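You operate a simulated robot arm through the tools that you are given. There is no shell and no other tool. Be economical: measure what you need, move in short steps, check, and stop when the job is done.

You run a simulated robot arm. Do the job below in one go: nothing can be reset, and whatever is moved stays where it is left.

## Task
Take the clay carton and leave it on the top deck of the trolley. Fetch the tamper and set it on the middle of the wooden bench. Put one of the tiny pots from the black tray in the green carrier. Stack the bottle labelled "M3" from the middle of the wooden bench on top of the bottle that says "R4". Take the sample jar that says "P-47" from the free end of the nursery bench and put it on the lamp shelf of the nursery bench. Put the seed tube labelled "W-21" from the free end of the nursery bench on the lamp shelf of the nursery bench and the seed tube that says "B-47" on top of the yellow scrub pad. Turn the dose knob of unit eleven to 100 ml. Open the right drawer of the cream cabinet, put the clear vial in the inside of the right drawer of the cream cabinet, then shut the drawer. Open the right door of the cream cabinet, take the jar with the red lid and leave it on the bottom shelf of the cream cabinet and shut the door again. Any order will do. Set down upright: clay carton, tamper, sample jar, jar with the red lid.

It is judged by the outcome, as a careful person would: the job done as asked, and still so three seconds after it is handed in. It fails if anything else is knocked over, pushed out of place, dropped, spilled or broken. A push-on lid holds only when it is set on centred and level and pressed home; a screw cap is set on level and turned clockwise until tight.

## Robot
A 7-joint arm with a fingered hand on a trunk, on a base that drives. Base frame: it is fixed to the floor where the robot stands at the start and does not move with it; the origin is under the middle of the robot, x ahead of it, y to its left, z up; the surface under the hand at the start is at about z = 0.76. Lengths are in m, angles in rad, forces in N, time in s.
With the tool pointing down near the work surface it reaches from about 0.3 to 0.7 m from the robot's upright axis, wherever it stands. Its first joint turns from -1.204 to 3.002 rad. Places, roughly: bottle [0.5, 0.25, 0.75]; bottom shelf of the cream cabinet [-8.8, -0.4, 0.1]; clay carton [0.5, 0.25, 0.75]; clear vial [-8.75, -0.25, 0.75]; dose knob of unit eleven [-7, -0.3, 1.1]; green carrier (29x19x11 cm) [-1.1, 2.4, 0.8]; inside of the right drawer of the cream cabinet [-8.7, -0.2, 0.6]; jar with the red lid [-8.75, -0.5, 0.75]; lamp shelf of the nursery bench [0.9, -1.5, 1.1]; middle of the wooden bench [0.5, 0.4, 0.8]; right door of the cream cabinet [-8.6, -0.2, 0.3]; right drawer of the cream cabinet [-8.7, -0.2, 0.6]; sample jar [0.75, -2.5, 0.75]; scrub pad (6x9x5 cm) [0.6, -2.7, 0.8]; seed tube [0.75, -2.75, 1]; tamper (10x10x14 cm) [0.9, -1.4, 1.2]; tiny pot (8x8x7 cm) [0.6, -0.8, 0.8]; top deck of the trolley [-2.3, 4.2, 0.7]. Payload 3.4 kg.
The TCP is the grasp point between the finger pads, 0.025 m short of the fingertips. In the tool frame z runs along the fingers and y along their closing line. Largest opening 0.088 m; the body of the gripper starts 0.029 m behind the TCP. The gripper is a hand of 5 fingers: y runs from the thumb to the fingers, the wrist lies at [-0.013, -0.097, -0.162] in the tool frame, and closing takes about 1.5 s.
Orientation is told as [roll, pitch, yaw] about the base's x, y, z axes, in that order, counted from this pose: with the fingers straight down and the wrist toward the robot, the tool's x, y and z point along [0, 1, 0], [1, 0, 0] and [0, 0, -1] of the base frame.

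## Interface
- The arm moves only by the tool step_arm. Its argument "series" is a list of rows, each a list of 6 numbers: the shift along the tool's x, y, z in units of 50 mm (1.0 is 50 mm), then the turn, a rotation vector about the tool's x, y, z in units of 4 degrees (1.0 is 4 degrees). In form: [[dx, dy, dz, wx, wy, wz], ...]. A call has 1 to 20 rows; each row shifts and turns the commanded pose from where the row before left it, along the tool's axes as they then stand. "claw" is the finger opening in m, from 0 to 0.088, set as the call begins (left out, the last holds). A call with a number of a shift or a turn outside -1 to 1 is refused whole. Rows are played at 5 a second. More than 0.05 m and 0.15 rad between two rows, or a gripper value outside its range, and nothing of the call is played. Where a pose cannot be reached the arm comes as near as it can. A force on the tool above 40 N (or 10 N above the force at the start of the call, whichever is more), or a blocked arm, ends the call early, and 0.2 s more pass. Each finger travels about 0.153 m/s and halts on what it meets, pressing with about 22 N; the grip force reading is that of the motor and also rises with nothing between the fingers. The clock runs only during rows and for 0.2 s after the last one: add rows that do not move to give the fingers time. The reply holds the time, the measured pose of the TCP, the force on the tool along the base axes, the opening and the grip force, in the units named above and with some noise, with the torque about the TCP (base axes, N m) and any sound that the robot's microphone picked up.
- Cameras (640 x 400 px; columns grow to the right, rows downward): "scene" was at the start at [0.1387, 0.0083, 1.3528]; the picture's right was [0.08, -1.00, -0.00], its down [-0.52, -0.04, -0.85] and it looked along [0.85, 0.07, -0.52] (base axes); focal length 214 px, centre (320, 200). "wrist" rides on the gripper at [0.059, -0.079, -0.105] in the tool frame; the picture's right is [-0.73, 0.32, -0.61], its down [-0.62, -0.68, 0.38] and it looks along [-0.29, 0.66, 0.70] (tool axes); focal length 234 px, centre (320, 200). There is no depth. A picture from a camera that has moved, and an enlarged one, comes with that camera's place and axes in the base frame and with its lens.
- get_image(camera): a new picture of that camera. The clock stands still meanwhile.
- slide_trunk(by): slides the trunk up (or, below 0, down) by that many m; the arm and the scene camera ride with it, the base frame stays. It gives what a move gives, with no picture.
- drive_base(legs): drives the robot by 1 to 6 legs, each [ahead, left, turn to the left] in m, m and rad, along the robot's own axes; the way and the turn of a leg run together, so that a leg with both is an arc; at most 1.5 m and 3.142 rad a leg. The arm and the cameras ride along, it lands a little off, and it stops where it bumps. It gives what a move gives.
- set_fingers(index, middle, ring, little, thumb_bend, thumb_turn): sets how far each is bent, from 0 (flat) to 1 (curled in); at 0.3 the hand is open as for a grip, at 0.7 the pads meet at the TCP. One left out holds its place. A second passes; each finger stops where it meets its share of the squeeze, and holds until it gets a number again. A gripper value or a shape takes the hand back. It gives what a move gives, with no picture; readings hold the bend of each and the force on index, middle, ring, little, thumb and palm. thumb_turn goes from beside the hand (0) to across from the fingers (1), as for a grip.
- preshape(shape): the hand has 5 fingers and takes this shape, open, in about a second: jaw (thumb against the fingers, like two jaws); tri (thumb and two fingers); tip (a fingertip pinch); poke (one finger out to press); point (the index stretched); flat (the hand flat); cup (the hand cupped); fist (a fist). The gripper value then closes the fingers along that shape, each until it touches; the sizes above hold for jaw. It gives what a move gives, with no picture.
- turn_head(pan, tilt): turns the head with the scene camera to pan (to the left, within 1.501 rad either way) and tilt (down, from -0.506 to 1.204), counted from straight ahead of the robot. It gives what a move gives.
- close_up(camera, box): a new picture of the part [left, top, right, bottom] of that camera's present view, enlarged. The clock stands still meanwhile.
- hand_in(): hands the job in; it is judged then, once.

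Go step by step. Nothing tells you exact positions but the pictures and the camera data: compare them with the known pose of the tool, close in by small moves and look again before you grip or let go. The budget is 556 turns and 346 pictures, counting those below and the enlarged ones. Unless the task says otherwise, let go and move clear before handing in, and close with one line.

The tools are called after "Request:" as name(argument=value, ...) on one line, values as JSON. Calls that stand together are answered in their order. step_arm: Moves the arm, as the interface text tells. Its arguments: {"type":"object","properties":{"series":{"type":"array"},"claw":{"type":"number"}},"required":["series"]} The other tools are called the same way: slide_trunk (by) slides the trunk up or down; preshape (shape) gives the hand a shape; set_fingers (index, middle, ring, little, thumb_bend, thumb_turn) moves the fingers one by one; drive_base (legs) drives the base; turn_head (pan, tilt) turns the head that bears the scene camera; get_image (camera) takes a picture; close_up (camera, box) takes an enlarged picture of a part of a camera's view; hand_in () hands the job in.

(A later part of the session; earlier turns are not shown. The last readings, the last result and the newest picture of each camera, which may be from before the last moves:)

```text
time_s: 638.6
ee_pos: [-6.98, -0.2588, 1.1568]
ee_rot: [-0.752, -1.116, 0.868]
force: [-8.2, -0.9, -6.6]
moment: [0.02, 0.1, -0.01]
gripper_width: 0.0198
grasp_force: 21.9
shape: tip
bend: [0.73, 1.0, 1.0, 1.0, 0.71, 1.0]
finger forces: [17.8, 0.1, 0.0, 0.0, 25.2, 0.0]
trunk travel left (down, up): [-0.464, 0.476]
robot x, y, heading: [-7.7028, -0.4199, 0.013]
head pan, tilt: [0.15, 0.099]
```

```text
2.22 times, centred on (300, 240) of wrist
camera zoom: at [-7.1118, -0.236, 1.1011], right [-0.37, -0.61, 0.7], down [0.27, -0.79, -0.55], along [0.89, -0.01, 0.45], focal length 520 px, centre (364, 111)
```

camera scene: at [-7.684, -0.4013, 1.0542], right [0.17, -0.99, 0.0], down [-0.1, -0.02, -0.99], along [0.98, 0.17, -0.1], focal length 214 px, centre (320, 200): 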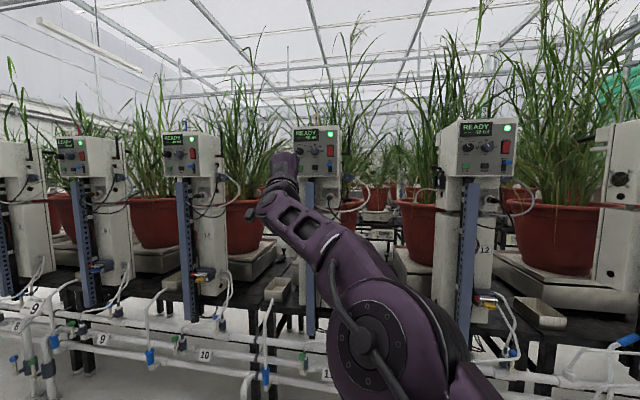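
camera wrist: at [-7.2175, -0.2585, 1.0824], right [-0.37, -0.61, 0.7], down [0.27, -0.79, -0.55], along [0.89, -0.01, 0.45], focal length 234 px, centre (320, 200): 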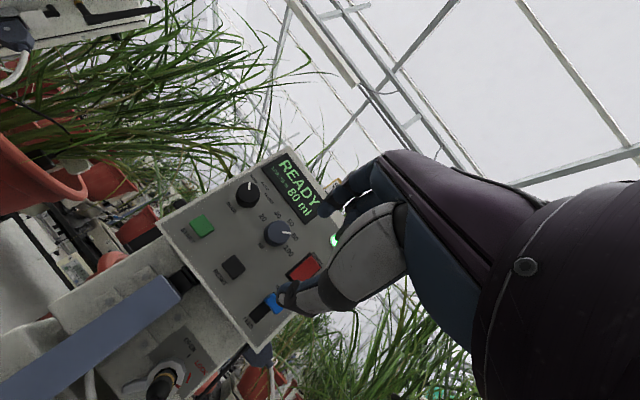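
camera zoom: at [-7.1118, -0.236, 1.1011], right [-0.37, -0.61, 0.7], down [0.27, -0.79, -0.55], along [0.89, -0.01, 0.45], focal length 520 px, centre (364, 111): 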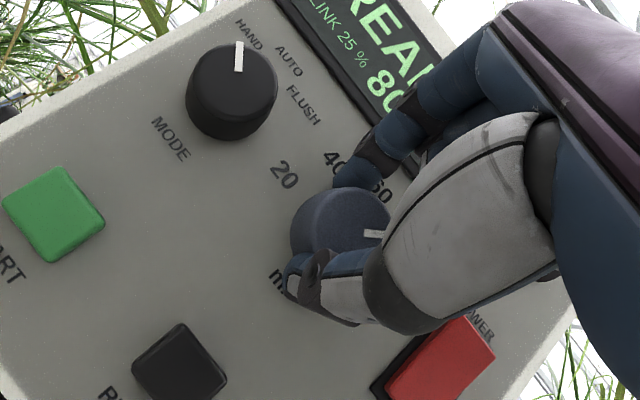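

Request:
step_arm(series=[[-0.015, 0, 0, -0.155, 0.285, 0.94], [-0.015, 0, 0, -0.155, 0.285, 0.94], [-0.015, 0, 0, -0.155, 0.285, 0.94], [-0.015, 0, 0, -0.155, 0.285, 0.94], [-0.015, 0, 0, -0.155, 0.285, 0.94], [-0.015, 0, 0, -0.155, 0.285, 0.94], [-0.015, 0, 0, -0.155, 0.285, 0.94], [-0.015, 0, 0, -0.155, 0.285, 0.94], [-0.015, 0, 0, -0.155, 0.285, 0.94], [-0.015, 0, 0, -0.155, 0.285, 0.94], [-0.015, 0, 0, -0.155, 0.285, 0.94], [-0.015, 0, 0, -0.155, 0.285, 0.94], [-0.015, 0, 0, -0.155, 0.285, 0.94], [0, 0, 0, 0, 0, 0]])

Request:
close_up(camera="wrist", box=[190, 150, 390, 330])

```text
time_s: 641.6
ee_pos: [-6.9812, -0.2678, 1.1524]
ee_rot: [1.302, -0.962, -1.049]
force: [1.2, 11.7, 9.2]
moment: [-0.02, -0.35, 0.18]
gripper_width: 0.02
grasp_force: 22.0
shape: tip
bend: [0.73, 1.0, 1.0, 1.0, 0.72, 1.0]
finger forces: [26.9, 0.0, 0.1, 0.1, 21.7, 0.0]
out of reach, approached as far as the arm can: row 13
trunk travel left (down, up): [-0.464, 0.476]
robot x, y, heading: [-7.7068, -0.418, 0.019]
head pan, tilt: [0.15, 0.099]
```

```text
2.22 times, centred on (290, 240) of wrist
camera zoom: at [-7.1134, -0.2113, 1.1358], right [-0.36, -0.93, -0.04], down [0.27, -0.06, -0.96], along [0.89, -0.36, 0.27], focal length 520 px, centre (387, 111)
```

zoom: 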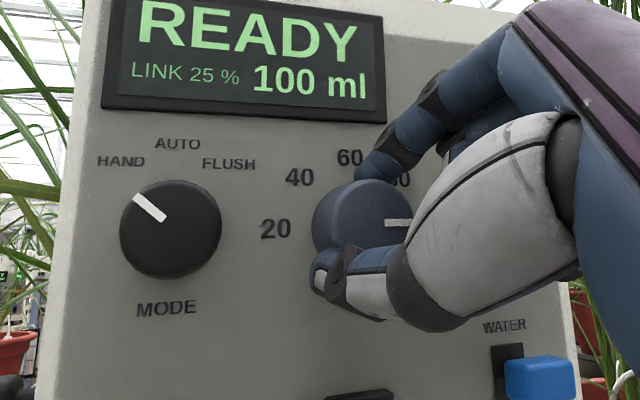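

Display reads 100 ml. Open slightly and back straight off.

Request:
step_arm(series=[[0, 0, 0, 0, 0, 0], [0, 0, 0, 0, 0, 0], [0, 0, 0, 0, 0, 0]], claw=0.045)

Request:
drive_base(legs=[[-0.18, 0, 0]])

Request:
get_image(camera="wrist")

```text
time_s: 642.4
ee_pos: [-6.9806, -0.2741, 1.1525]
ee_rot: [1.301, -0.959, -1.05]
force: [-9.8, 0.7, -2.7]
moment: [0.01, -0.02, -0.05]
gripper_width: 0.0382
grasp_force: 0.1
shape: tip
bend: [0.75, 0.98, 0.99, 0.99, 0.69, 1.0]
finger forces: [9.9, 0.0, 0.0, 0.0, 0.0, 0.0]
trunk travel left (down, up): [-0.464, 0.476]
robot x, y, heading: [-7.7082, -0.4211, 0.014]
head pan, tilt: [0.15, 0.099]
```

```text
time_s: 644.0
ee_pos: [-7.1645, -0.2755, 1.1525]
ee_rot: [1.296, -0.96, -1.052]
force: [0.5, 0.4, 0.6]
moment: [-0.01, 0.04, -0.02]
gripper_width: 0.0446
grasp_force: 0.0
shape: tip
bend: [0.73, 0.98, 0.99, 0.99, 0.69, 1.0]
finger forces: [0.0, 0.0, 0.0, 0.1, 0.0, 0.0]
trunk travel left (down, up): [-0.464, 0.476]
robot x, y, heading: [-7.8926, -0.4205, 0.012]
head pan, tilt: [0.15, 0.099]
```

```text
99 pictures are left
camera wrist: at [-7.2963, -0.2189, 1.135], right [-0.37, -0.93, -0.04], down [0.27, -0.06, -0.96], along [0.89, -0.36, 0.27], focal length 234 px, centre (320, 200)
```

wrist: 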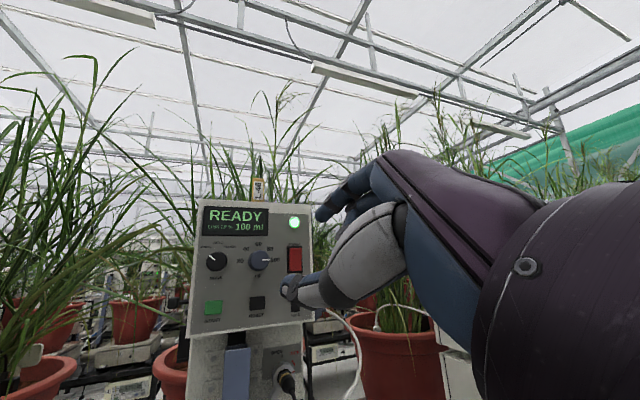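

Knob done. Restore the hand to jaw, fingers down.

Request:
step_arm(series=[[0, 0, 0, 0.155, -0.285, -0.94], [0, 0, 0, 0.155, -0.285, -0.94], [0, 0, 0, 0.155, -0.285, -0.94], [0, 0, 0, 0.155, -0.285, -0.94], [0, 0, 0, 0.155, -0.285, -0.94], [0, 0, 0, 0.155, -0.285, -0.94], [0, 0, 0, 0.155, -0.285, -0.94], [0, 0, 0, 0.155, -0.285, -0.94], [0, 0, -0.6, 1, 0, 0], [0, 0, -0.6, 1, 0, 0], [0, 0, -0.6, 1, 0, 0], [0, 0, 0, 1, 0, 0], [0, 0, 0, 1, 0, 0], [0, 0, 0, 1, 0, 0], [0, 0, 0, 1, 0, 0], [0, 0, 0, 1, 0, 0], [0, 0, 0, 1, 0, 0], [0, 0, 0, 1, 0, 0]])

Request:
preshape(shape="jaw")

Request:
step_arm(series=[[0, 0, 0, 1, 0, 0], [0, 0, 0, 1, 0, 0], [0, 0, 0, 1, 0, 0], [0, 0, 0, 1, 0, 0], [0, 0, 0, 1, 0, 0], [0, 0, 0, 1, 0, 0], [0, 0, 0, 1, 0, 0], [0, 0, 0, 0, 0, 0]], claw=0.088)

```text
time_s: 647.8
ee_pos: [-7.2469, -0.2907, 1.1809]
ee_rot: [0.045, -0.584, 0.134]
force: [0.7, 0.6, 0.4]
moment: [-0.02, 0.01, 0.01]
gripper_width: 0.0447
grasp_force: 0.2
shape: tip
bend: [0.73, 0.98, 0.99, 0.99, 0.69, 1.0]
finger forces: [0.0, 0.0, 0.1, 0.0, 0.0, 0.0]
trunk travel left (down, up): [-0.464, 0.476]
robot x, y, heading: [-7.8912, -0.4199, 0.014]
head pan, tilt: [0.15, 0.099]
```

```text
time_s: 648.6
ee_pos: [-7.2472, -0.291, 1.1823]
ee_rot: [0.045, -0.585, 0.136]
force: [-0.2, 0.2, 0.1]
moment: [-0.02, -0.01, 0.01]
gripper_width: 0.088
grasp_force: 0.0
shape: jaw
bend: [0.3, 0.3, 0.3, 0.3, 0.3, 0.98]
finger forces: [0.1, 0.0, 0.0, 0.0, 0.1, 0.0]
trunk travel left (down, up): [-0.464, 0.476]
robot x, y, heading: [-7.8935, -0.4216, 0.01]
head pan, tilt: [0.15, 0.099]
```

```text
time_s: 650.5
ee_pos: [-7.298, -0.3114, 1.1459]
ee_rot: [0.038, -0.095, 0.156]
force: [1.0, -0.5, -0.1]
moment: [0.0, 0.0, 0.02]
gripper_width: 0.0881
grasp_force: 0.1
shape: jaw
bend: [0.3, 0.3, 0.3, 0.3, 0.3, 0.98]
finger forces: [0.0, 0.0, 0.1, 0.0, 0.0, 0.0]
out of reach, approached as far as the arm can: row 2, 3, 4, 5, 7
trunk travel left (down, up): [-0.464, 0.476]
robot x, y, heading: [-7.8896, -0.4209, 0.012]
head pan, tilt: [0.15, 0.099]
```

Request:
step_arm(series=[[0, -0.8, 0, 0.5, 0, 0.7], [0, -0.8, 0, 0.5, 0, 0.7], [0, -0.8, 0, 0.4, 0, 0.8], [0, -0.8, 0, 0, 0, 0], [0, -0.8, 0, 0, 0, 0], [0, -0.8, -0.5, 0, 0, 0], [0.3, -0.6, -0.5, 0, 0, 0], [0, 0, 0, 0, 0, 0]])

Request:
slide_trunk(by=0.14)

Request:
drive_base(legs=[[0, 0, 1.57], [0, 0, 1.57]])

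Request:
turn_head(pan=0.0, tilt=0.7)

Request:
get_image(camera="scene")

```text
time_s: 652.2
ee_pos: [-7.5607, -0.3125, 1.1773]
ee_rot: [0.048, 0.005, 0.005]
force: [0.5, 0.4, -0.2]
moment: [-0.01, 0.02, -0.01]
gripper_width: 0.0879
grasp_force: 0.0
shape: jaw
bend: [0.3, 0.3, 0.3, 0.3, 0.3, 0.98]
finger forces: [0.0, 0.0, 0.1, 0.0, 0.0, 0.0]
out of reach, approached as far as the arm can: row 7
trunk travel left (down, up): [-0.464, 0.476]
robot x, y, heading: [-7.89, -0.4198, 0.011]
head pan, tilt: [0.15, 0.099]
```

```text
time_s: 653.9
ee_pos: [-7.5602, -0.3136, 1.3173]
ee_rot: [0.047, 0.004, 0.007]
force: [-0.2, 0.3, -0.9]
moment: [0.02, -0.01, 0.0]
gripper_width: 0.0877
grasp_force: 0.0
shape: jaw
bend: [0.3, 0.3, 0.3, 0.3, 0.3, 0.98]
finger forces: [0.0, 0.1, 0.1, 0.0, 0.0, 0.0]
trunk travel left (down, up): [-0.604, 0.336]
robot x, y, heading: [-7.8929, -0.42, 0.012]
head pan, tilt: [0.15, 0.099]
```

```text
time_s: 662.0
ee_pos: [-8.2214, -0.5297, 1.3177]
ee_rot: [0.045, 0.004, -3.125]
force: [-0.5, 0.4, -0.4]
moment: [0.03, 0.0, 0.01]
gripper_width: 0.088
grasp_force: 0.0
shape: jaw
bend: [0.3, 0.3, 0.3, 0.3, 0.3, 0.98]
finger forces: [0.0, 0.0, 0.0, 0.0, 0.0, 0.0]
trunk travel left (down, up): [-0.604, 0.336]
robot x, y, heading: [-7.8905, -0.4175, -3.121]
head pan, tilt: [0.15, 0.099]
```

```text
time_s: 663.0
ee_pos: [-8.2213, -0.5289, 1.3177]
ee_rot: [0.047, 0.004, -3.127]
force: [0.5, 0.1, -0.6]
moment: [0.01, 0.02, -0.01]
gripper_width: 0.0881
grasp_force: 0.0
shape: jaw
bend: [0.3, 0.3, 0.3, 0.3, 0.3, 0.98]
finger forces: [0.0, 0.0, 0.0, 0.1, 0.0, 0.0]
trunk travel left (down, up): [-0.604, 0.336]
robot x, y, heading: [-7.8884, -0.421, -3.125]
head pan, tilt: [0.0, 0.7]
```

```text
98 pictures are left
camera scene: at [-8.0267, -0.421, 1.3396], right [-0.02, 1.0, 0.0], down [0.64, 0.01, -0.77], along [-0.77, -0.02, -0.64], focal length 214 px, centre (320, 200)
```

scene: 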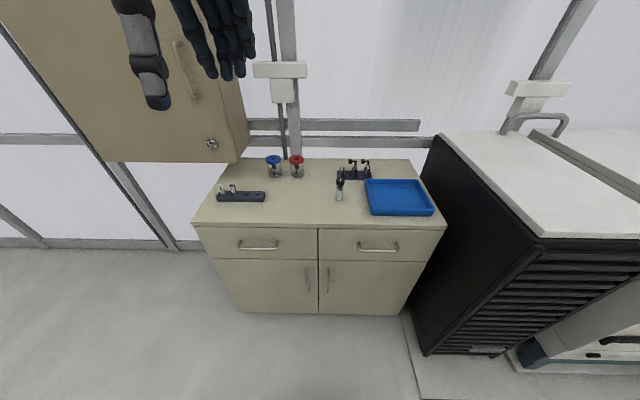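

The cream cabinet is ahead: right drawer handle near (-8.6, -0.2, 0.615). Zoom to see details.

Request:
close_up(camera="scene", box=[300, 220, 440, 320])

Request:
close_up(camera="scene", box=[200, 140, 440, 230])

```text
4.00 times, centred on (370, 270) of scene
camera zoom: at [-8.0267, -0.421, 1.3396], right [-0.02, 1.0, 0.0], down [0.64, 0.01, -0.77], along [-0.77, -0.02, -0.64], focal length 858 px, centre (120, -80)
```

zoom: 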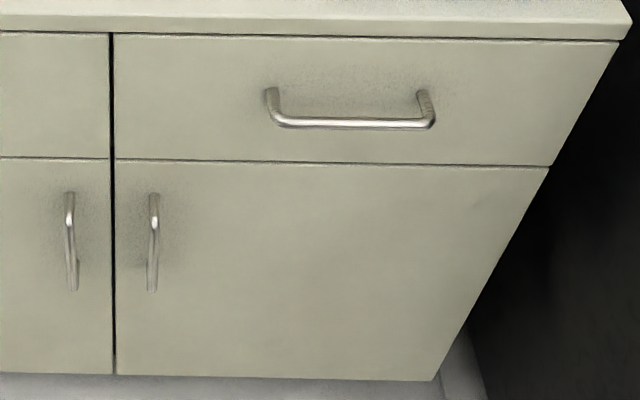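

```text
2.67 times, centred on (320, 185) of scene
camera zoom: at [-8.0267, -0.421, 1.3396], right [-0.02, 1.0, 0.0], down [0.64, 0.01, -0.77], along [-0.77, -0.02, -0.64], focal length 572 px, centre (320, 240)
```

zoom: 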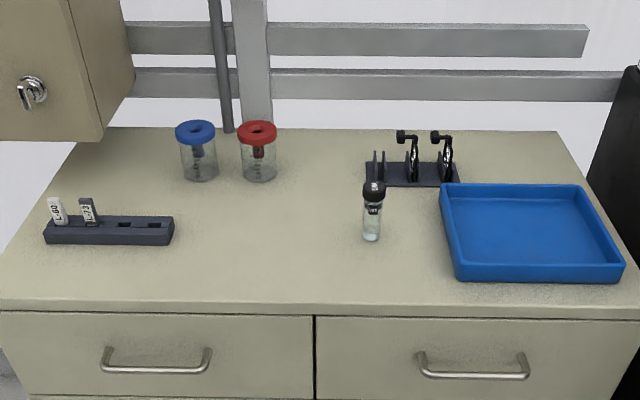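

Handle bar stands off ~3.5 cm. I'll lower the trunk and pitch the hand 45° to hook it from above.

Request:
slide_trunk(by=-0.42)

Request:
step_arm(series=[[0, 0, 0, -1, 0, 0], [0, 0, 0, -1, 0, 0], [0, 0, 0, -1, 0, 0], [0, 0, 0, -1, 0, 0], [0, 0, 0, -1, 0, 0], [0, 0, 0, -1, 0, 0], [0, 0, 0, -1, 0, 0], [0, 0, 0, -1, 0, 0], [0, 0, 0, -1, 0, 0], [0, 0, 0, -1, 0, 0], [0, 0, 0, -1, 0, 0], [0, 0, 0, 0, 0, 0]])

Request:
get_image(camera="wrist")

Request:
get_image(camera="scene")

```text
refused: -0.42 is not a number from -0.4 to 0.4
```

```text
time_s: 665.6
ee_pos: [-8.2365, -0.5301, 1.3161]
ee_rot: [0.077, -0.761, 3.103]
force: [-0.9, 0.5, 0.7]
moment: [0.0, -0.01, -0.02]
gripper_width: 0.0878
grasp_force: 0.0
shape: jaw
bend: [0.3, 0.3, 0.3, 0.3, 0.3, 0.98]
finger forces: [0.1, 0.1, 0.0, 0.1, 0.0, 0.0]
out of reach, approached as far as the arm can: row 10, 11
trunk travel left (down, up): [-0.604, 0.336]
robot x, y, heading: [-7.8914, -0.4209, -3.123]
head pan, tilt: [0.0, 0.7]
```

```text
95 pictures are left
camera wrist: at [-8.1066, -0.5848, 1.3418], right [0.17, 0.77, 0.62], down [0.22, 0.58, -0.78], along [-0.96, 0.27, -0.07], focal length 234 px, centre (320, 200)
```

wrist: 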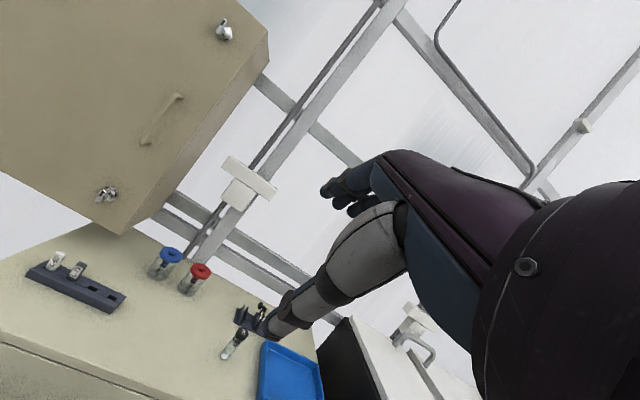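

```text
94 pictures are left
camera scene: at [-8.0178, -0.4209, 1.3244], right [-0.02, 1.0, 0.0], down [0.77, 0.02, -0.63], along [-0.63, -0.01, -0.78], focal length 214 px, centre (320, 200)
```

scene: 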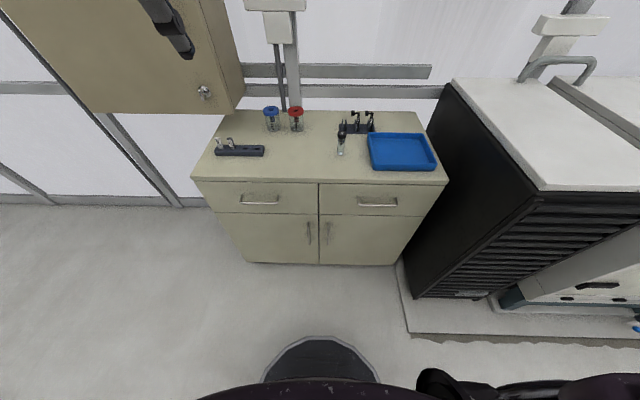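

Request:
slide_trunk(by=-0.4)

Request:
step_arm(series=[[-0.8, 0, 0, 0, 0, 0], [-0.8, 0, 0, 0, 0, 0], [-0.8, 0, 0, 0, 0, 0], [-0.8, 0, 0, 0, 0, 0], [-0.8, 0, 0, 0, 0, 0], [-0.8, 0, 0, 0, 0, 0], [-0.7, 0, 0, 0, 0, 0], [0, 0, 0, 0, 0, 0]])

Request:
get_image(camera="wrist")

Request:
turn_head(pan=0.15, tilt=0.5)

Request:
get_image(camera="scene")

```text
time_s: 669.4
ee_pos: [-8.2361, -0.5295, 0.9166]
ee_rot: [0.076, -0.758, 3.102]
force: [0.4, -0.9, -1.1]
moment: [-0.04, 0.01, 0.0]
gripper_width: 0.088
grasp_force: 0.0
shape: jaw
bend: [0.3, 0.3, 0.3, 0.3, 0.3, 0.98]
finger forces: [0.0, 0.1, 0.0, 0.0, 0.0, 0.0]
trunk travel left (down, up): [-0.204, 0.736]
robot x, y, heading: [-7.8917, -0.4188, -3.121]
head pan, tilt: [0.0, 0.7]
```

```text
time_s: 671.2
ee_pos: [-8.2399, -0.2538, 0.9044]
ee_rot: [0.068, -0.759, 3.118]
force: [-0.4, 0.6, -0.3]
moment: [-0.02, -0.02, 0.02]
gripper_width: 0.088
grasp_force: 0.1
shape: jaw
bend: [0.3, 0.3, 0.3, 0.3, 0.3, 0.98]
finger forces: [0.1, 0.0, 0.1, 0.0, 0.0, 0.0]
trunk travel left (down, up): [-0.204, 0.736]
robot x, y, heading: [-7.8898, -0.4199, -3.122]
head pan, tilt: [0.0, 0.7]
```

```text
93 pictures are left
camera wrist: at [-8.1095, -0.3083, 0.9266], right [0.17, 0.76, 0.63], down [0.22, 0.59, -0.78], along [-0.96, 0.27, -0.06], focal length 234 px, centre (320, 200)
```

wrist: 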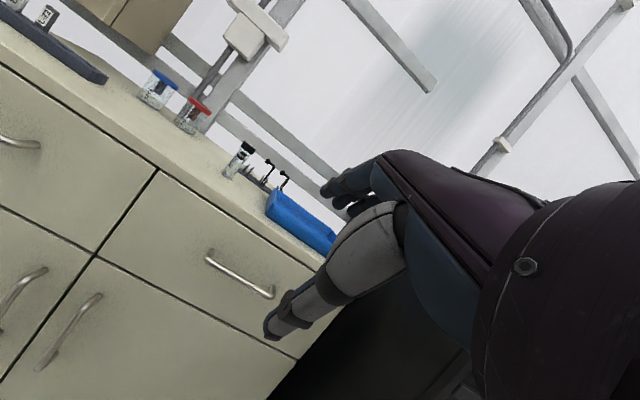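

```text
time_s: 671.9
ee_pos: [-8.2394, -0.2549, 0.9024]
ee_rot: [0.066, -0.758, 3.117]
force: [0.0, -0.2, 0.2]
moment: [0.01, 0.0, 0.02]
gripper_width: 0.088
grasp_force: 0.1
shape: jaw
bend: [0.3, 0.3, 0.3, 0.3, 0.3, 0.98]
finger forces: [0.1, 0.0, 0.0, 0.0, 0.0, 0.0]
trunk travel left (down, up): [-0.204, 0.736]
robot x, y, heading: [-7.8914, -0.4187, -3.125]
head pan, tilt: [0.15, 0.499]
```

```text
92 pictures are left
camera scene: at [-8.0314, -0.4346, 0.9572], right [-0.17, 0.99, 0.0], down [0.47, 0.08, -0.88], along [-0.87, -0.15, -0.48], focal length 214 px, centre (320, 200)
```

scene: 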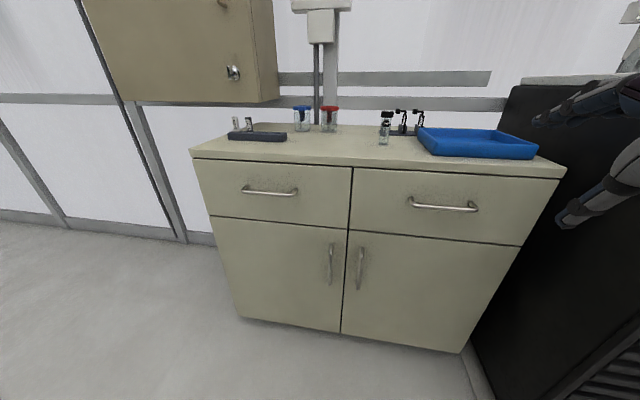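

Handle bar triangulated at (-8.513, -0.22, 0.70). I'll use a 20° pitched hand, narrowed, to slip the fingers behind the bar.

Request:
step_arm(series=[[0, 0, 0, 1, 0, 0], [0, 0, 0, 1, 0, 0], [0, 0, 0, 1, 0, 0], [0, 0, 0, 1, 0, 0], [0, 0, 0, 1, 0, 0], [0, 0, 0, 0.8, 0, 0], [-0.113, 0.682, 0.612, 0, 0, 0], [-0.113, 0.682, 0.612, 0, 0, 0], [-0.113, 0.682, 0.612, 0, 0, 0], [-0.113, 0.682, 0.612, 0, 0, 0], [-0.113, 0.682, 0.5, 0, 0, 0], [-0.113, 0.682, 0.4, 0, 0, 0], [0, 0, 0, 0, 0, 0]], claw=0.05)

Request:
get_image(camera="wrist")

Request:
get_image(camera="scene")

```text
time_s: 674.7
ee_pos: [-8.5063, -0.2357, 0.8115]
ee_rot: [0.051, -0.361, -3.139]
force: [13.0, -2.1, 6.9]
moment: [-0.03, 0.09, -0.07]
gripper_width: 0.0449
grasp_force: 0.0
shape: jaw
bend: [0.75, 0.46, 0.42, 0.43, 0.66, 1.0]
finger forces: [6.3, 5.5, 3.4, 0.0, 0.0, 0.0]
out of reach, approached as far as the arm can: row 2, 3, 4, 5, 6
trunk travel left (down, up): [-0.204, 0.736]
robot x, y, heading: [-7.8871, -0.4187, -3.122]
head pan, tilt: [0.15, 0.499]
```

```text
91 pictures are left
camera wrist: at [-8.3956, -0.2888, 0.884], right [-0.1, 0.76, 0.65], down [0.49, 0.6, -0.63], along [-0.87, 0.25, -0.43], focal length 234 px, centre (320, 200)
```

wrist: 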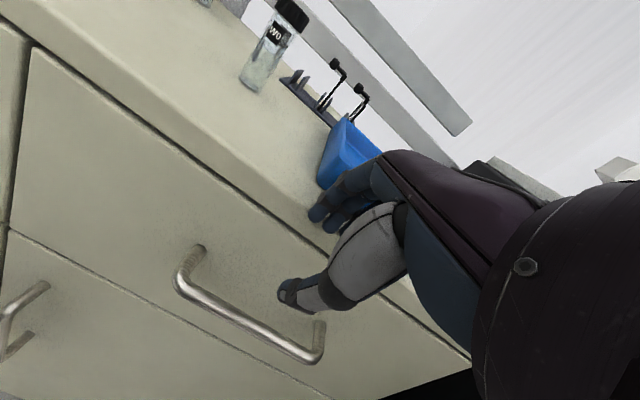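

```text
90 pictures are left
camera scene: at [-8.0281, -0.4351, 0.9578], right [-0.17, 0.99, 0.0], down [0.47, 0.08, -0.88], along [-0.87, -0.15, -0.48], focal length 214 px, centre (320, 200)
```

scene: 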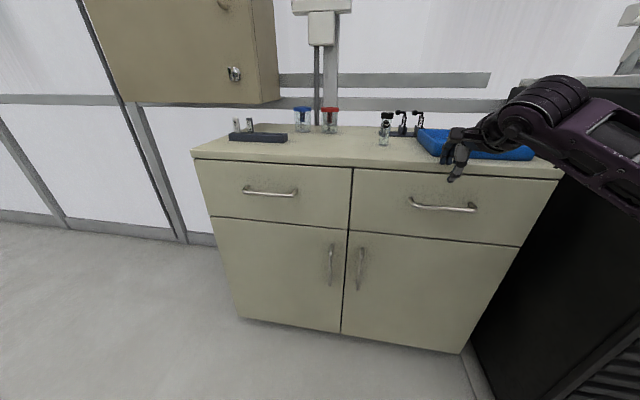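

Fingers touched the top edge; ease back 1.5 cm and check before descending.

Request:
step_arm(series=[[0, -0.3, -0.1, 0, 0, 0], [0, 0, 0, 0, 0, 0]])

Request:
close_up(camera="wrist", box=[160, 150, 400, 380])

Request:
close_up(camera="scene", box=[380, 100, 540, 240])

```text
time_s: 675.3
ee_pos: [-8.4941, -0.2329, 0.8072]
ee_rot: [0.05, -0.354, 3.141]
force: [-0.6, 0.5, -0.1]
moment: [-0.03, 0.0, 0.01]
gripper_width: 0.0501
grasp_force: 0.1
shape: jaw
bend: [0.74, 0.42, 0.38, 0.43, 0.66, 1.0]
finger forces: [0.1, 0.0, 0.0, 0.0, 0.0, 0.1]
trunk travel left (down, up): [-0.204, 0.736]
robot x, y, heading: [-7.8897, -0.4167, -3.121]
head pan, tilt: [0.15, 0.499]
```

```text
1.74 times, centred on (280, 265) of wrist
camera zoom: at [-8.3839, -0.288, 0.8804], right [-0.1, 0.76, 0.65], down [0.49, 0.6, -0.63], along [-0.86, 0.25, -0.44], focal length 407 px, centre (390, 87)
```

zoom: 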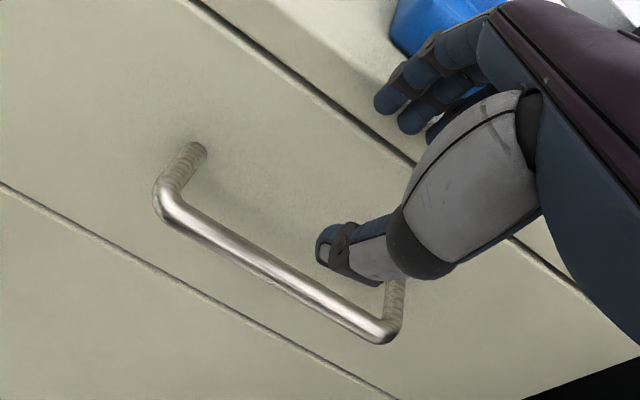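

```text
2.86 times, centred on (460, 170) of scene
camera zoom: at [-8.0318, -0.4346, 0.9572], right [-0.17, 0.99, 0.0], down [0.47, 0.08, -0.88], along [-0.87, -0.15, -0.48], focal length 613 px, centre (-80, 286)
```

zoom: 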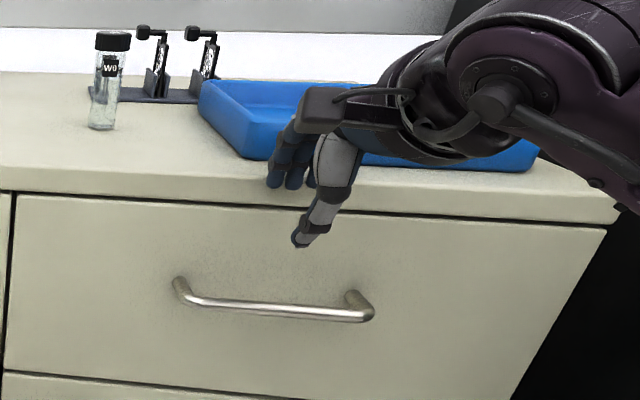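

Request:
set_fingers(index=0.42, middle=0.42, ring=0.42, little=0.42, thumb_bend=0.2)

Request:
step_arm(series=[[0.1, -0.14, 0.38, 0, 0, 0], [0, -0.14, 0.38, 0, 0, 0], [0, -0.14, 0.38, 0, 0, 0], [0, 0, 0, 0, 0, 0]])

Request:
close_up(camera="wrist", box=[160, 150, 400, 380])

Request:
close_up(camera="scene", box=[380, 100, 540, 240])

```text
time_s: 676.3
ee_pos: [-8.4927, -0.2353, 0.8072]
ee_rot: [0.051, -0.355, -3.142]
force: [1.5, 0.2, -0.3]
moment: [-0.02, -0.06, -0.03]
gripper_width: 0.0776
grasp_force: 0.5
shape: fingers
bend: [0.43, 0.43, 0.42, 0.42, 0.2, 1.0]
finger forces: [0.5, 0.8, 0.2, 0.1, 0.1, 0.1]
trunk travel left (down, up): [-0.204, 0.736]
robot x, y, heading: [-7.8922, -0.4164, -3.126]
head pan, tilt: [0.15, 0.499]
```

```text
time_s: 677.3
ee_pos: [-8.493, -0.2415, 0.7483]
ee_rot: [0.051, -0.355, 3.142]
force: [8.1, -0.5, 1.4]
moment: [-0.01, 0.11, -0.06]
gripper_width: 0.0777
grasp_force: 4.1
shape: fingers
bend: [0.43, 0.46, 0.43, 0.42, 0.2, 1.0]
finger forces: [0.7, 6.7, 0.9, 0.0, 0.0, 0.0]
trunk travel left (down, up): [-0.204, 0.736]
robot x, y, heading: [-7.8888, -0.4211, -3.12]
head pan, tilt: [0.15, 0.499]
```

```text
1.74 times, centred on (280, 265) of wrist
camera zoom: at [-8.3829, -0.2949, 0.821], right [-0.1, 0.76, 0.65], down [0.49, 0.6, -0.63], along [-0.86, 0.25, -0.44], focal length 407 px, centre (390, 87)
```

zoom: 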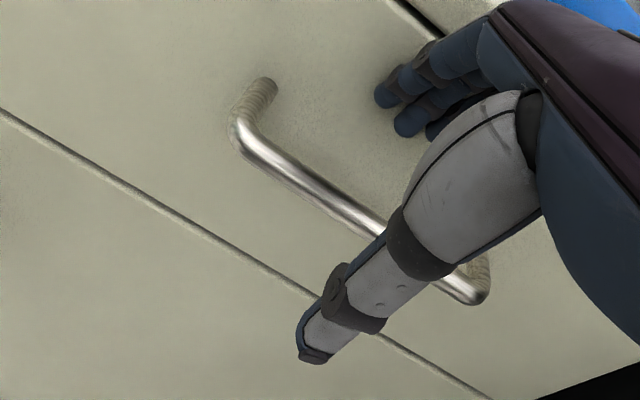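

```text
2.86 times, centred on (460, 170) of scene
camera zoom: at [-8.03, -0.4347, 0.9574], right [-0.17, 0.99, 0.0], down [0.47, 0.08, -0.88], along [-0.87, -0.15, -0.48], focal length 613 px, centre (-80, 286)
```

zoom: 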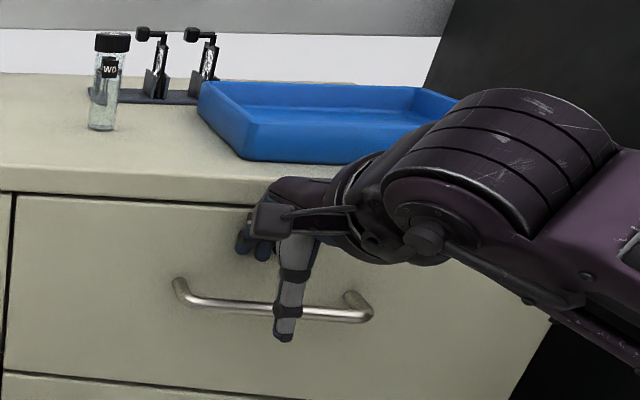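

Request:
step_arm(series=[[0, -0.2, 0.26, 0, 0, 0], [0, -0.12, 0.3, 0, 0, 0], [0, -0.12, 0.3, 0, 0, 0], [0, 0, 0, 0, 0, 0]])

Request:
close_up(camera="wrist", box=[160, 120, 440, 350])

Request:
close_up(camera="scene", box=[380, 100, 540, 240])

```text
time_s: 678.3
ee_pos: [-8.4884, -0.2437, 0.6977]
ee_rot: [0.051, -0.355, -3.141]
force: [0.1, -0.7, -0.2]
moment: [0.0, 0.03, 0.0]
gripper_width: 0.0786
grasp_force: 0.4
shape: fingers
bend: [0.42, 0.42, 0.42, 0.42, 0.2, 1.0]
finger forces: [0.1, 0.2, 0.1, 0.1, 0.0, 0.0]
trunk travel left (down, up): [-0.204, 0.736]
robot x, y, heading: [-7.8894, -0.4191, -3.122]
head pan, tilt: [0.15, 0.499]
```

```text
1.74 times, centred on (300, 235) of wrist
camera zoom: at [-8.3784, -0.2977, 0.772], right [-0.1, 0.76, 0.65], down [0.49, 0.6, -0.63], along [-0.86, 0.25, -0.44], focal length 407 px, centre (355, 139)
```

zoom: 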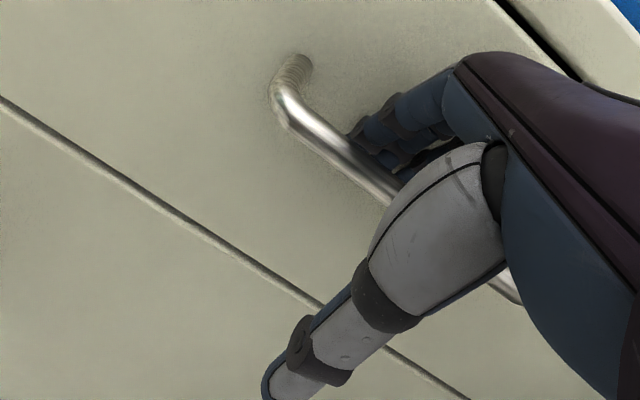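

```text
2.86 times, centred on (460, 170) of scene
camera zoom: at [-8.0315, -0.4346, 0.9572], right [-0.17, 0.99, 0.0], down [0.47, 0.08, -0.88], along [-0.87, -0.15, -0.48], focal length 613 px, centre (-80, 286)
```

zoom: 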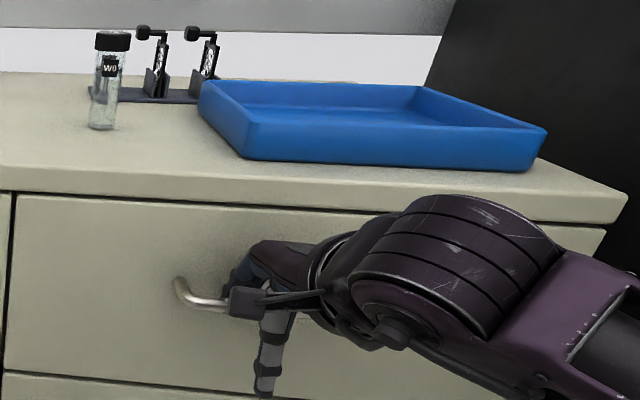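

Fingers are behind the bar. Close to hook it, then pull.

Request:
set_fingers(index=0.7, middle=0.7, ring=0.7, little=0.7, thumb_bend=0.55)

Request:
step_arm(series=[[0, -0.4, -0.14, 0, 0, 0], [0, -0.6, -0.22, 0, 0, 0], [0, -0.7, -0.25, 0, 0, 0], [0, 0, 0, 0, 0, 0]])

Request:
get_image(camera="scene")

```text
time_s: 679.3
ee_pos: [-8.4882, -0.2442, 0.6987]
ee_rot: [0.051, -0.356, -3.143]
force: [-0.5, 0.1, -0.8]
moment: [0.01, 0.02, 0.01]
gripper_width: 0.0148
grasp_force: 0.6
shape: fingers
bend: [0.7, 0.7, 0.7, 0.7, 0.55, 1.0]
finger forces: [0.0, 0.9, 0.0, 0.0, 0.1, 0.0]
trunk travel left (down, up): [-0.204, 0.736]
robot x, y, heading: [-7.896, -0.4174, -3.123]
head pan, tilt: [0.15, 0.499]
```

```text
time_s: 680.3
ee_pos: [-8.3992, -0.2437, 0.6985]
ee_rot: [0.05, -0.356, -3.142]
force: [1.9, -0.2, 0.0]
moment: [0.0, 0.02, -0.02]
gripper_width: 0.0149
grasp_force: 0.2
shape: fingers
bend: [0.7, 0.7, 0.7, 0.7, 0.55, 1.0]
finger forces: [0.0, 1.0, 0.1, 0.0, 0.0, 0.0]
trunk travel left (down, up): [-0.204, 0.736]
robot x, y, heading: [-7.8905, -0.4221, -3.12]
head pan, tilt: [0.15, 0.499]
```

```text
83 pictures are left
camera scene: at [-8.0313, -0.4346, 0.9573], right [-0.17, 0.99, 0.0], down [0.47, 0.08, -0.88], along [-0.87, -0.15, -0.48], focal length 214 px, centre (320, 200)
```

scene: 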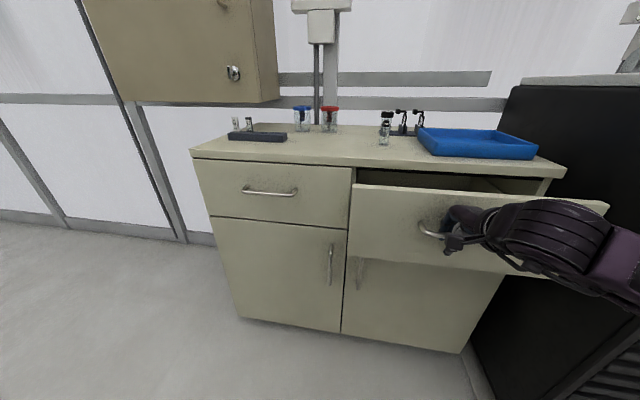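

The drawer is sliding open. Pull another 10 cm.

Request:
step_arm(series=[[0, -0.65, -0.24, 0, 0, 0], [0, -0.65, -0.24, 0, 0, 0], [0, -0.55, -0.2, 0, 0, 0], [0, 0, 0, 0, 0, 0]])

Request:
set_fingers(index=0.42, middle=0.42, ring=0.42, little=0.42, thumb_bend=0.15)

Request:
step_arm(series=[[0, 0.16, -0.47, 0, 0, 0], [0, 0.27, -0.75, 0, 0, 0], [0, 0.27, -0.75, 0, 0, 0], [0, 0.27, -0.75, 0, 0, 0], [0, 0, 0, 0, 0, 0]])

Request:
get_image(camera="scene")

```text
time_s: 681.3
ee_pos: [-8.317, -0.2366, 0.7072]
ee_rot: [0.052, -0.353, -3.142]
force: [0.1, -0.2, -0.7]
moment: [-0.03, 0.03, 0.05]
gripper_width: 0.0148
grasp_force: 0.0
shape: fingers
bend: [0.7, 0.7, 0.7, 0.7, 0.55, 1.0]
finger forces: [0.0, 0.0, 0.0, 0.5, 0.0, 0.1]
out of reach, approached as far as the arm can: row 3
trunk travel left (down, up): [-0.204, 0.736]
robot x, y, heading: [-7.8869, -0.42, -3.126]
head pan, tilt: [0.15, 0.499]
```

```text
time_s: 682.3
ee_pos: [-8.3161, -0.2373, 0.7068]
ee_rot: [0.051, -0.353, -3.141]
force: [0.0, 0.1, -0.1]
moment: [0.02, 0.0, -0.05]
gripper_width: 0.0814
grasp_force: 0.1
shape: fingers
bend: [0.42, 0.42, 0.42, 0.42, 0.15, 1.0]
finger forces: [0.0, 0.0, 0.0, 0.0, 0.0, 0.1]
trunk travel left (down, up): [-0.204, 0.736]
robot x, y, heading: [-7.8902, -0.418, -3.119]
head pan, tilt: [0.15, 0.499]
```

```text
time_s: 683.5
ee_pos: [-8.3152, -0.2294, 0.8509]
ee_rot: [0.052, -0.357, -3.14]
force: [-0.4, 0.6, -0.3]
moment: [0.02, -0.03, -0.03]
gripper_width: 0.0819
grasp_force: 0.0
shape: fingers
bend: [0.42, 0.42, 0.42, 0.42, 0.15, 1.0]
finger forces: [0.0, 0.0, 0.1, 0.0, 0.0, 0.0]
trunk travel left (down, up): [-0.204, 0.736]
robot x, y, heading: [-7.8896, -0.4173, -3.127]
head pan, tilt: [0.15, 0.499]
```

```text
82 pictures are left
camera scene: at [-8.0314, -0.4346, 0.9572], right [-0.17, 0.99, 0.0], down [0.47, 0.08, -0.88], along [-0.87, -0.15, -0.48], focal length 214 px, centre (320, 200)
```

scene: 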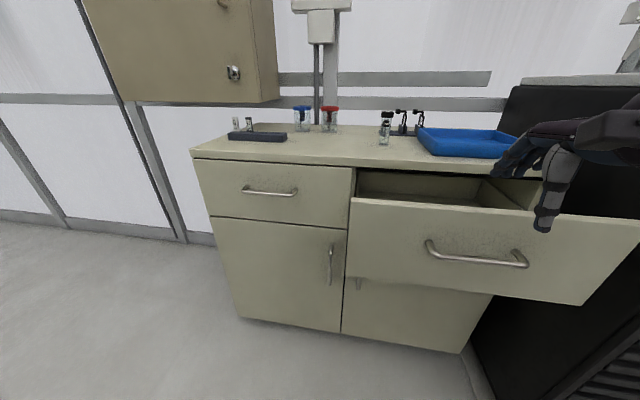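

Drawer is open. Now fetch the vial: raise the trunk, drive in 15 cm, and straighten the hand.

Request:
slide_trunk(by=0.4)

Request:
step_arm(series=[[0, 0, 0, 1, 0.24, 0], [0, 0, 0, 1, 0.24, 0], [0, 0, 0, 1, 0.24, 0], [0, 0, 0, 1, 0, 0], [0, 0, 0, 1, 0, 0], [0, 0, 0, 0.1, 0, 0], [0, 0, 0, 0, 0, 0]], claw=0.088)

Request:
drive_base(legs=[[0.14, 0, 0]])

Request:
turn_head(pan=0.0, tilt=0.7)

Request:
get_image(camera="scene")

```text
time_s: 687.4
ee_pos: [-8.3157, -0.2304, 1.2506]
ee_rot: [0.05, -0.357, -3.141]
force: [-0.3, 0.5, -1.2]
moment: [-0.05, 0.0, 0.0]
gripper_width: 0.082
grasp_force: 0.0
shape: fingers
bend: [0.42, 0.42, 0.42, 0.42, 0.15, 1.0]
finger forces: [0.1, 0.1, 0.1, 0.0, 0.0, 0.1]
trunk travel left (down, up): [-0.604, 0.336]
robot x, y, heading: [-7.8921, -0.42, -3.125]
head pan, tilt: [0.15, 0.499]
```

```text
time_s: 689.0
ee_pos: [-8.316, -0.2296, 1.2508]
ee_rot: [0.095, 0.001, -3.109]
force: [0.0, 0.8, 0.1]
moment: [-0.06, 0.0, 0.0]
gripper_width: 0.0881
grasp_force: 0.0
shape: jaw
bend: [0.3, 0.3, 0.3, 0.3, 0.3, 0.98]
finger forces: [0.0, 0.1, 0.0, 0.0, 0.1, 0.1]
trunk travel left (down, up): [-0.604, 0.336]
robot x, y, heading: [-7.8866, -0.4209, -3.123]
head pan, tilt: [0.15, 0.499]
```

```text
time_s: 690.3
ee_pos: [-8.4563, -0.235, 1.2505]
ee_rot: [0.096, -0.001, -3.109]
force: [-0.7, 0.3, 0.0]
moment: [-0.02, 0.01, 0.01]
gripper_width: 0.088
grasp_force: 0.1
shape: jaw
bend: [0.3, 0.3, 0.3, 0.3, 0.3, 0.98]
finger forces: [0.1, 0.1, 0.1, 0.0, 0.1, 0.1]
trunk travel left (down, up): [-0.604, 0.336]
robot x, y, heading: [-8.0362, -0.4214, -3.119]
head pan, tilt: [0.15, 0.499]
```

```text
time_s: 691.0
ee_pos: [-8.456, -0.234, 1.2514]
ee_rot: [0.096, 0.0, -3.108]
force: [0.9, -0.6, 0.0]
moment: [-0.01, -0.03, -0.02]
gripper_width: 0.0879
grasp_force: 0.1
shape: jaw
bend: [0.3, 0.3, 0.3, 0.3, 0.3, 0.98]
finger forces: [0.0, 0.0, 0.0, 0.0, 0.0, 0.0]
trunk travel left (down, up): [-0.604, 0.336]
robot x, y, heading: [-8.0299, -0.423, -3.12]
head pan, tilt: [0.0, 0.7]
```

```text
81 pictures are left
camera scene: at [-8.1661, -0.4241, 1.3396], right [-0.02, 1.0, 0.0], down [0.64, 0.01, -0.77], along [-0.77, -0.02, -0.64], focal length 214 px, centre (320, 200)
```

scene: 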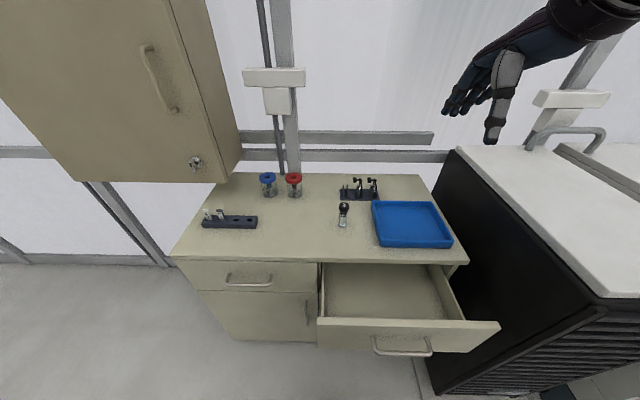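

Request:
step_arm(series=[[0.405, 0.757, 0, 0, -0.46, 0], [0.405, 0.757, 0, 0, -0.46, 0], [0.405, 0.757, 0, 0, -0.46, 0], [0.405, 0.757, 0.3, 0, 0, 0], [0.405, 0.757, 0.4, 0, 0, 0], [0.405, 0.757, 0.4, 0, 0, 0], [0, 0, 0.9, 0, 0, 0], [0, 0, 0.9, 0, 0, 0], [0, 0, 0.9, 0, 0, 0], [0, 0, 0.9, 0, 0, 0], [0, 0, 0, 0, 0, 0]])

Request:
get_image(camera="wrist")

Request:
get_image(camera="scene")

```text
time_s: 693.4
ee_pos: [-8.6792, -0.3628, 1.0193]
ee_rot: [0.0, -0.002, -3.107]
force: [0.2, 0.2, 0.1]
moment: [0.0, -0.05, 0.0]
gripper_width: 0.0882
grasp_force: 0.1
shape: jaw
bend: [0.3, 0.3, 0.3, 0.3, 0.3, 0.98]
finger forces: [0.0, 0.0, 0.0, 0.0, 0.0, 0.0]
trunk travel left (down, up): [-0.604, 0.336]
robot x, y, heading: [-8.0284, -0.4214, -3.119]
head pan, tilt: [0.0, 0.7]
```

```text
80 pictures are left
camera wrist: at [-8.5999, -0.4199, 1.1239], right [-0.35, 0.71, 0.61], down [0.66, 0.65, -0.38], along [-0.67, 0.27, -0.69], focal length 234 px, centre (320, 200)
```

wrist: 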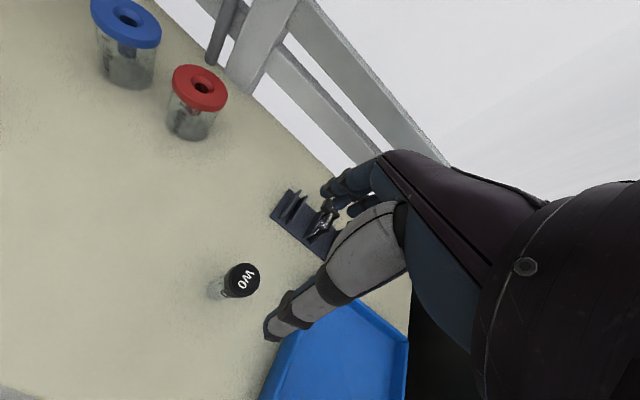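

```text
79 pictures are left
camera scene: at [-8.1658, -0.4243, 1.3396], right [-0.02, 1.0, 0.0], down [0.64, 0.01, -0.77], along [-0.77, -0.02, -0.64], focal length 214 px, centre (320, 200)
```

scene: 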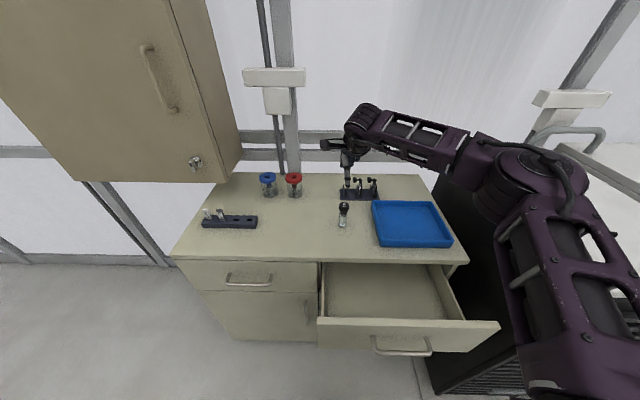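

Request:
step_arm(series=[[-0.04, -0.06, 0.6, 0, 0, 0], [0, 0, 0.6, 0, 0, 0], [0, 0, 0.6, 0, 0, 0], [0, 0, 0.6, 0, 0, 0], [0, 0, 0.55, 0, 0, 0], [0, 0, 0, 0, 0, 0]])

Request:
close_up(camera="wrist", box=[180, 150, 420, 370])

Request:
close_up(camera="scene", box=[280, 100, 560, 300])

```text
time_s: 694.8
ee_pos: [-8.6769, -0.3611, 0.8712]
ee_rot: [-0.001, -0.001, -3.108]
force: [-0.7, -0.9, -0.4]
moment: [-0.02, 0.0, 0.01]
gripper_width: 0.0876
grasp_force: 0.0
shape: jaw
bend: [0.3, 0.3, 0.3, 0.3, 0.3, 0.98]
finger forces: [0.1, 0.0, 0.0, 0.0, 0.0, 0.1]
trunk travel left (down, up): [-0.604, 0.336]
robot x, y, heading: [-8.0298, -0.4237, -3.123]
head pan, tilt: [0.0, 0.7]
```

```text
1.82 times, centred on (300, 260) of wrist
camera zoom: at [-8.5965, -0.4174, 0.9763], right [-0.35, 0.71, 0.61], down [0.66, 0.65, -0.38], along [-0.67, 0.27, -0.69], focal length 426 px, centre (356, 91)
```

zoom: 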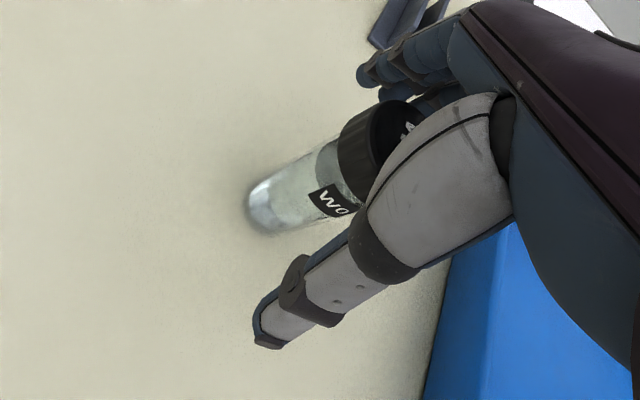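

```text
2.00 times, centred on (420, 200) of scene
camera zoom: at [-8.1661, -0.4241, 1.3395], right [-0.02, 1.0, 0.0], down [0.64, 0.01, -0.77], along [-0.76, -0.02, -0.64], focal length 429 px, centre (120, 200)
```

zoom: 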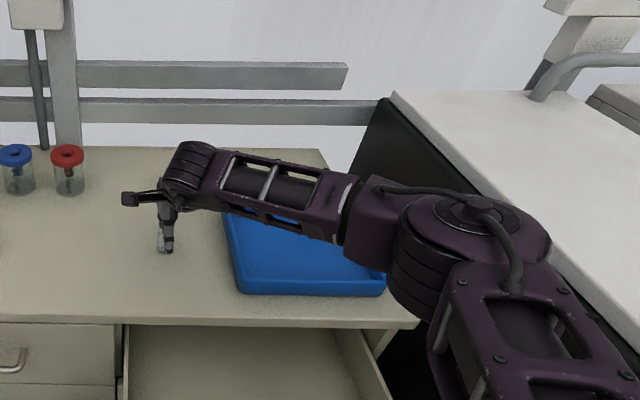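

Request:
step_arm(series=[[-0.1, 0, 0.06, 0, 0, 0], [0, 0, 0, 0, 0, 0]])

Request:
step_arm(series=[[0, 0, 0, 0, 0, 0], [0, 0, 0, 0, 0, 0], [0, 0, 0, 0, 0, 0], [0, 0, 0, 0, 0, 0], [0, 0, 0, 0, 0, 0], [0, 0, 0, 0, 0, 0], [0, 0, 0, 0, 0, 0]], claw=0.01)

Request:
close_up(camera="wrist", box=[180, 150, 420, 370])

```text
time_s: 695.4
ee_pos: [-8.6768, -0.3557, 0.8701]
ee_rot: [0.001, 0.001, -3.108]
force: [0.2, -0.3, -0.3]
moment: [0.0, -0.01, -0.01]
gripper_width: 0.0881
grasp_force: 0.0
shape: jaw
bend: [0.3, 0.3, 0.3, 0.3, 0.3, 0.98]
finger forces: [0.0, 0.0, 0.0, 0.0, 0.0, 0.0]
trunk travel left (down, up): [-0.604, 0.336]
robot x, y, heading: [-8.0311, -0.4233, -3.116]
head pan, tilt: [0.0, 0.7]
```

```text
time_s: 697.0
ee_pos: [-8.6766, -0.3554, 0.8703]
ee_rot: [0.0, -0.003, -3.108]
force: [0.0, -0.5, 0.4]
moment: [0.02, 0.02, 0.0]
gripper_width: 0.0153
grasp_force: 21.7
shape: jaw
bend: [0.72, 0.62, 0.68, 0.68, 0.74, 1.0]
finger forces: [15.2, 4.8, 0.1, 0.0, 19.9, 0.0]
trunk travel left (down, up): [-0.604, 0.336]
robot x, y, heading: [-8.0301, -0.4255, -3.12]
head pan, tilt: [0.0, 0.7]
```

```text
1.82 times, centred on (300, 260) of wrist
camera zoom: at [-8.5964, -0.412, 0.974], right [-0.35, 0.72, 0.61], down [0.66, 0.65, -0.38], along [-0.67, 0.27, -0.7], focal length 426 px, centre (356, 91)
```

zoom: 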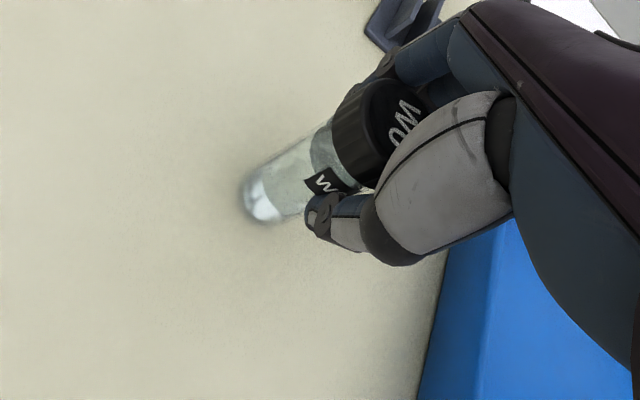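

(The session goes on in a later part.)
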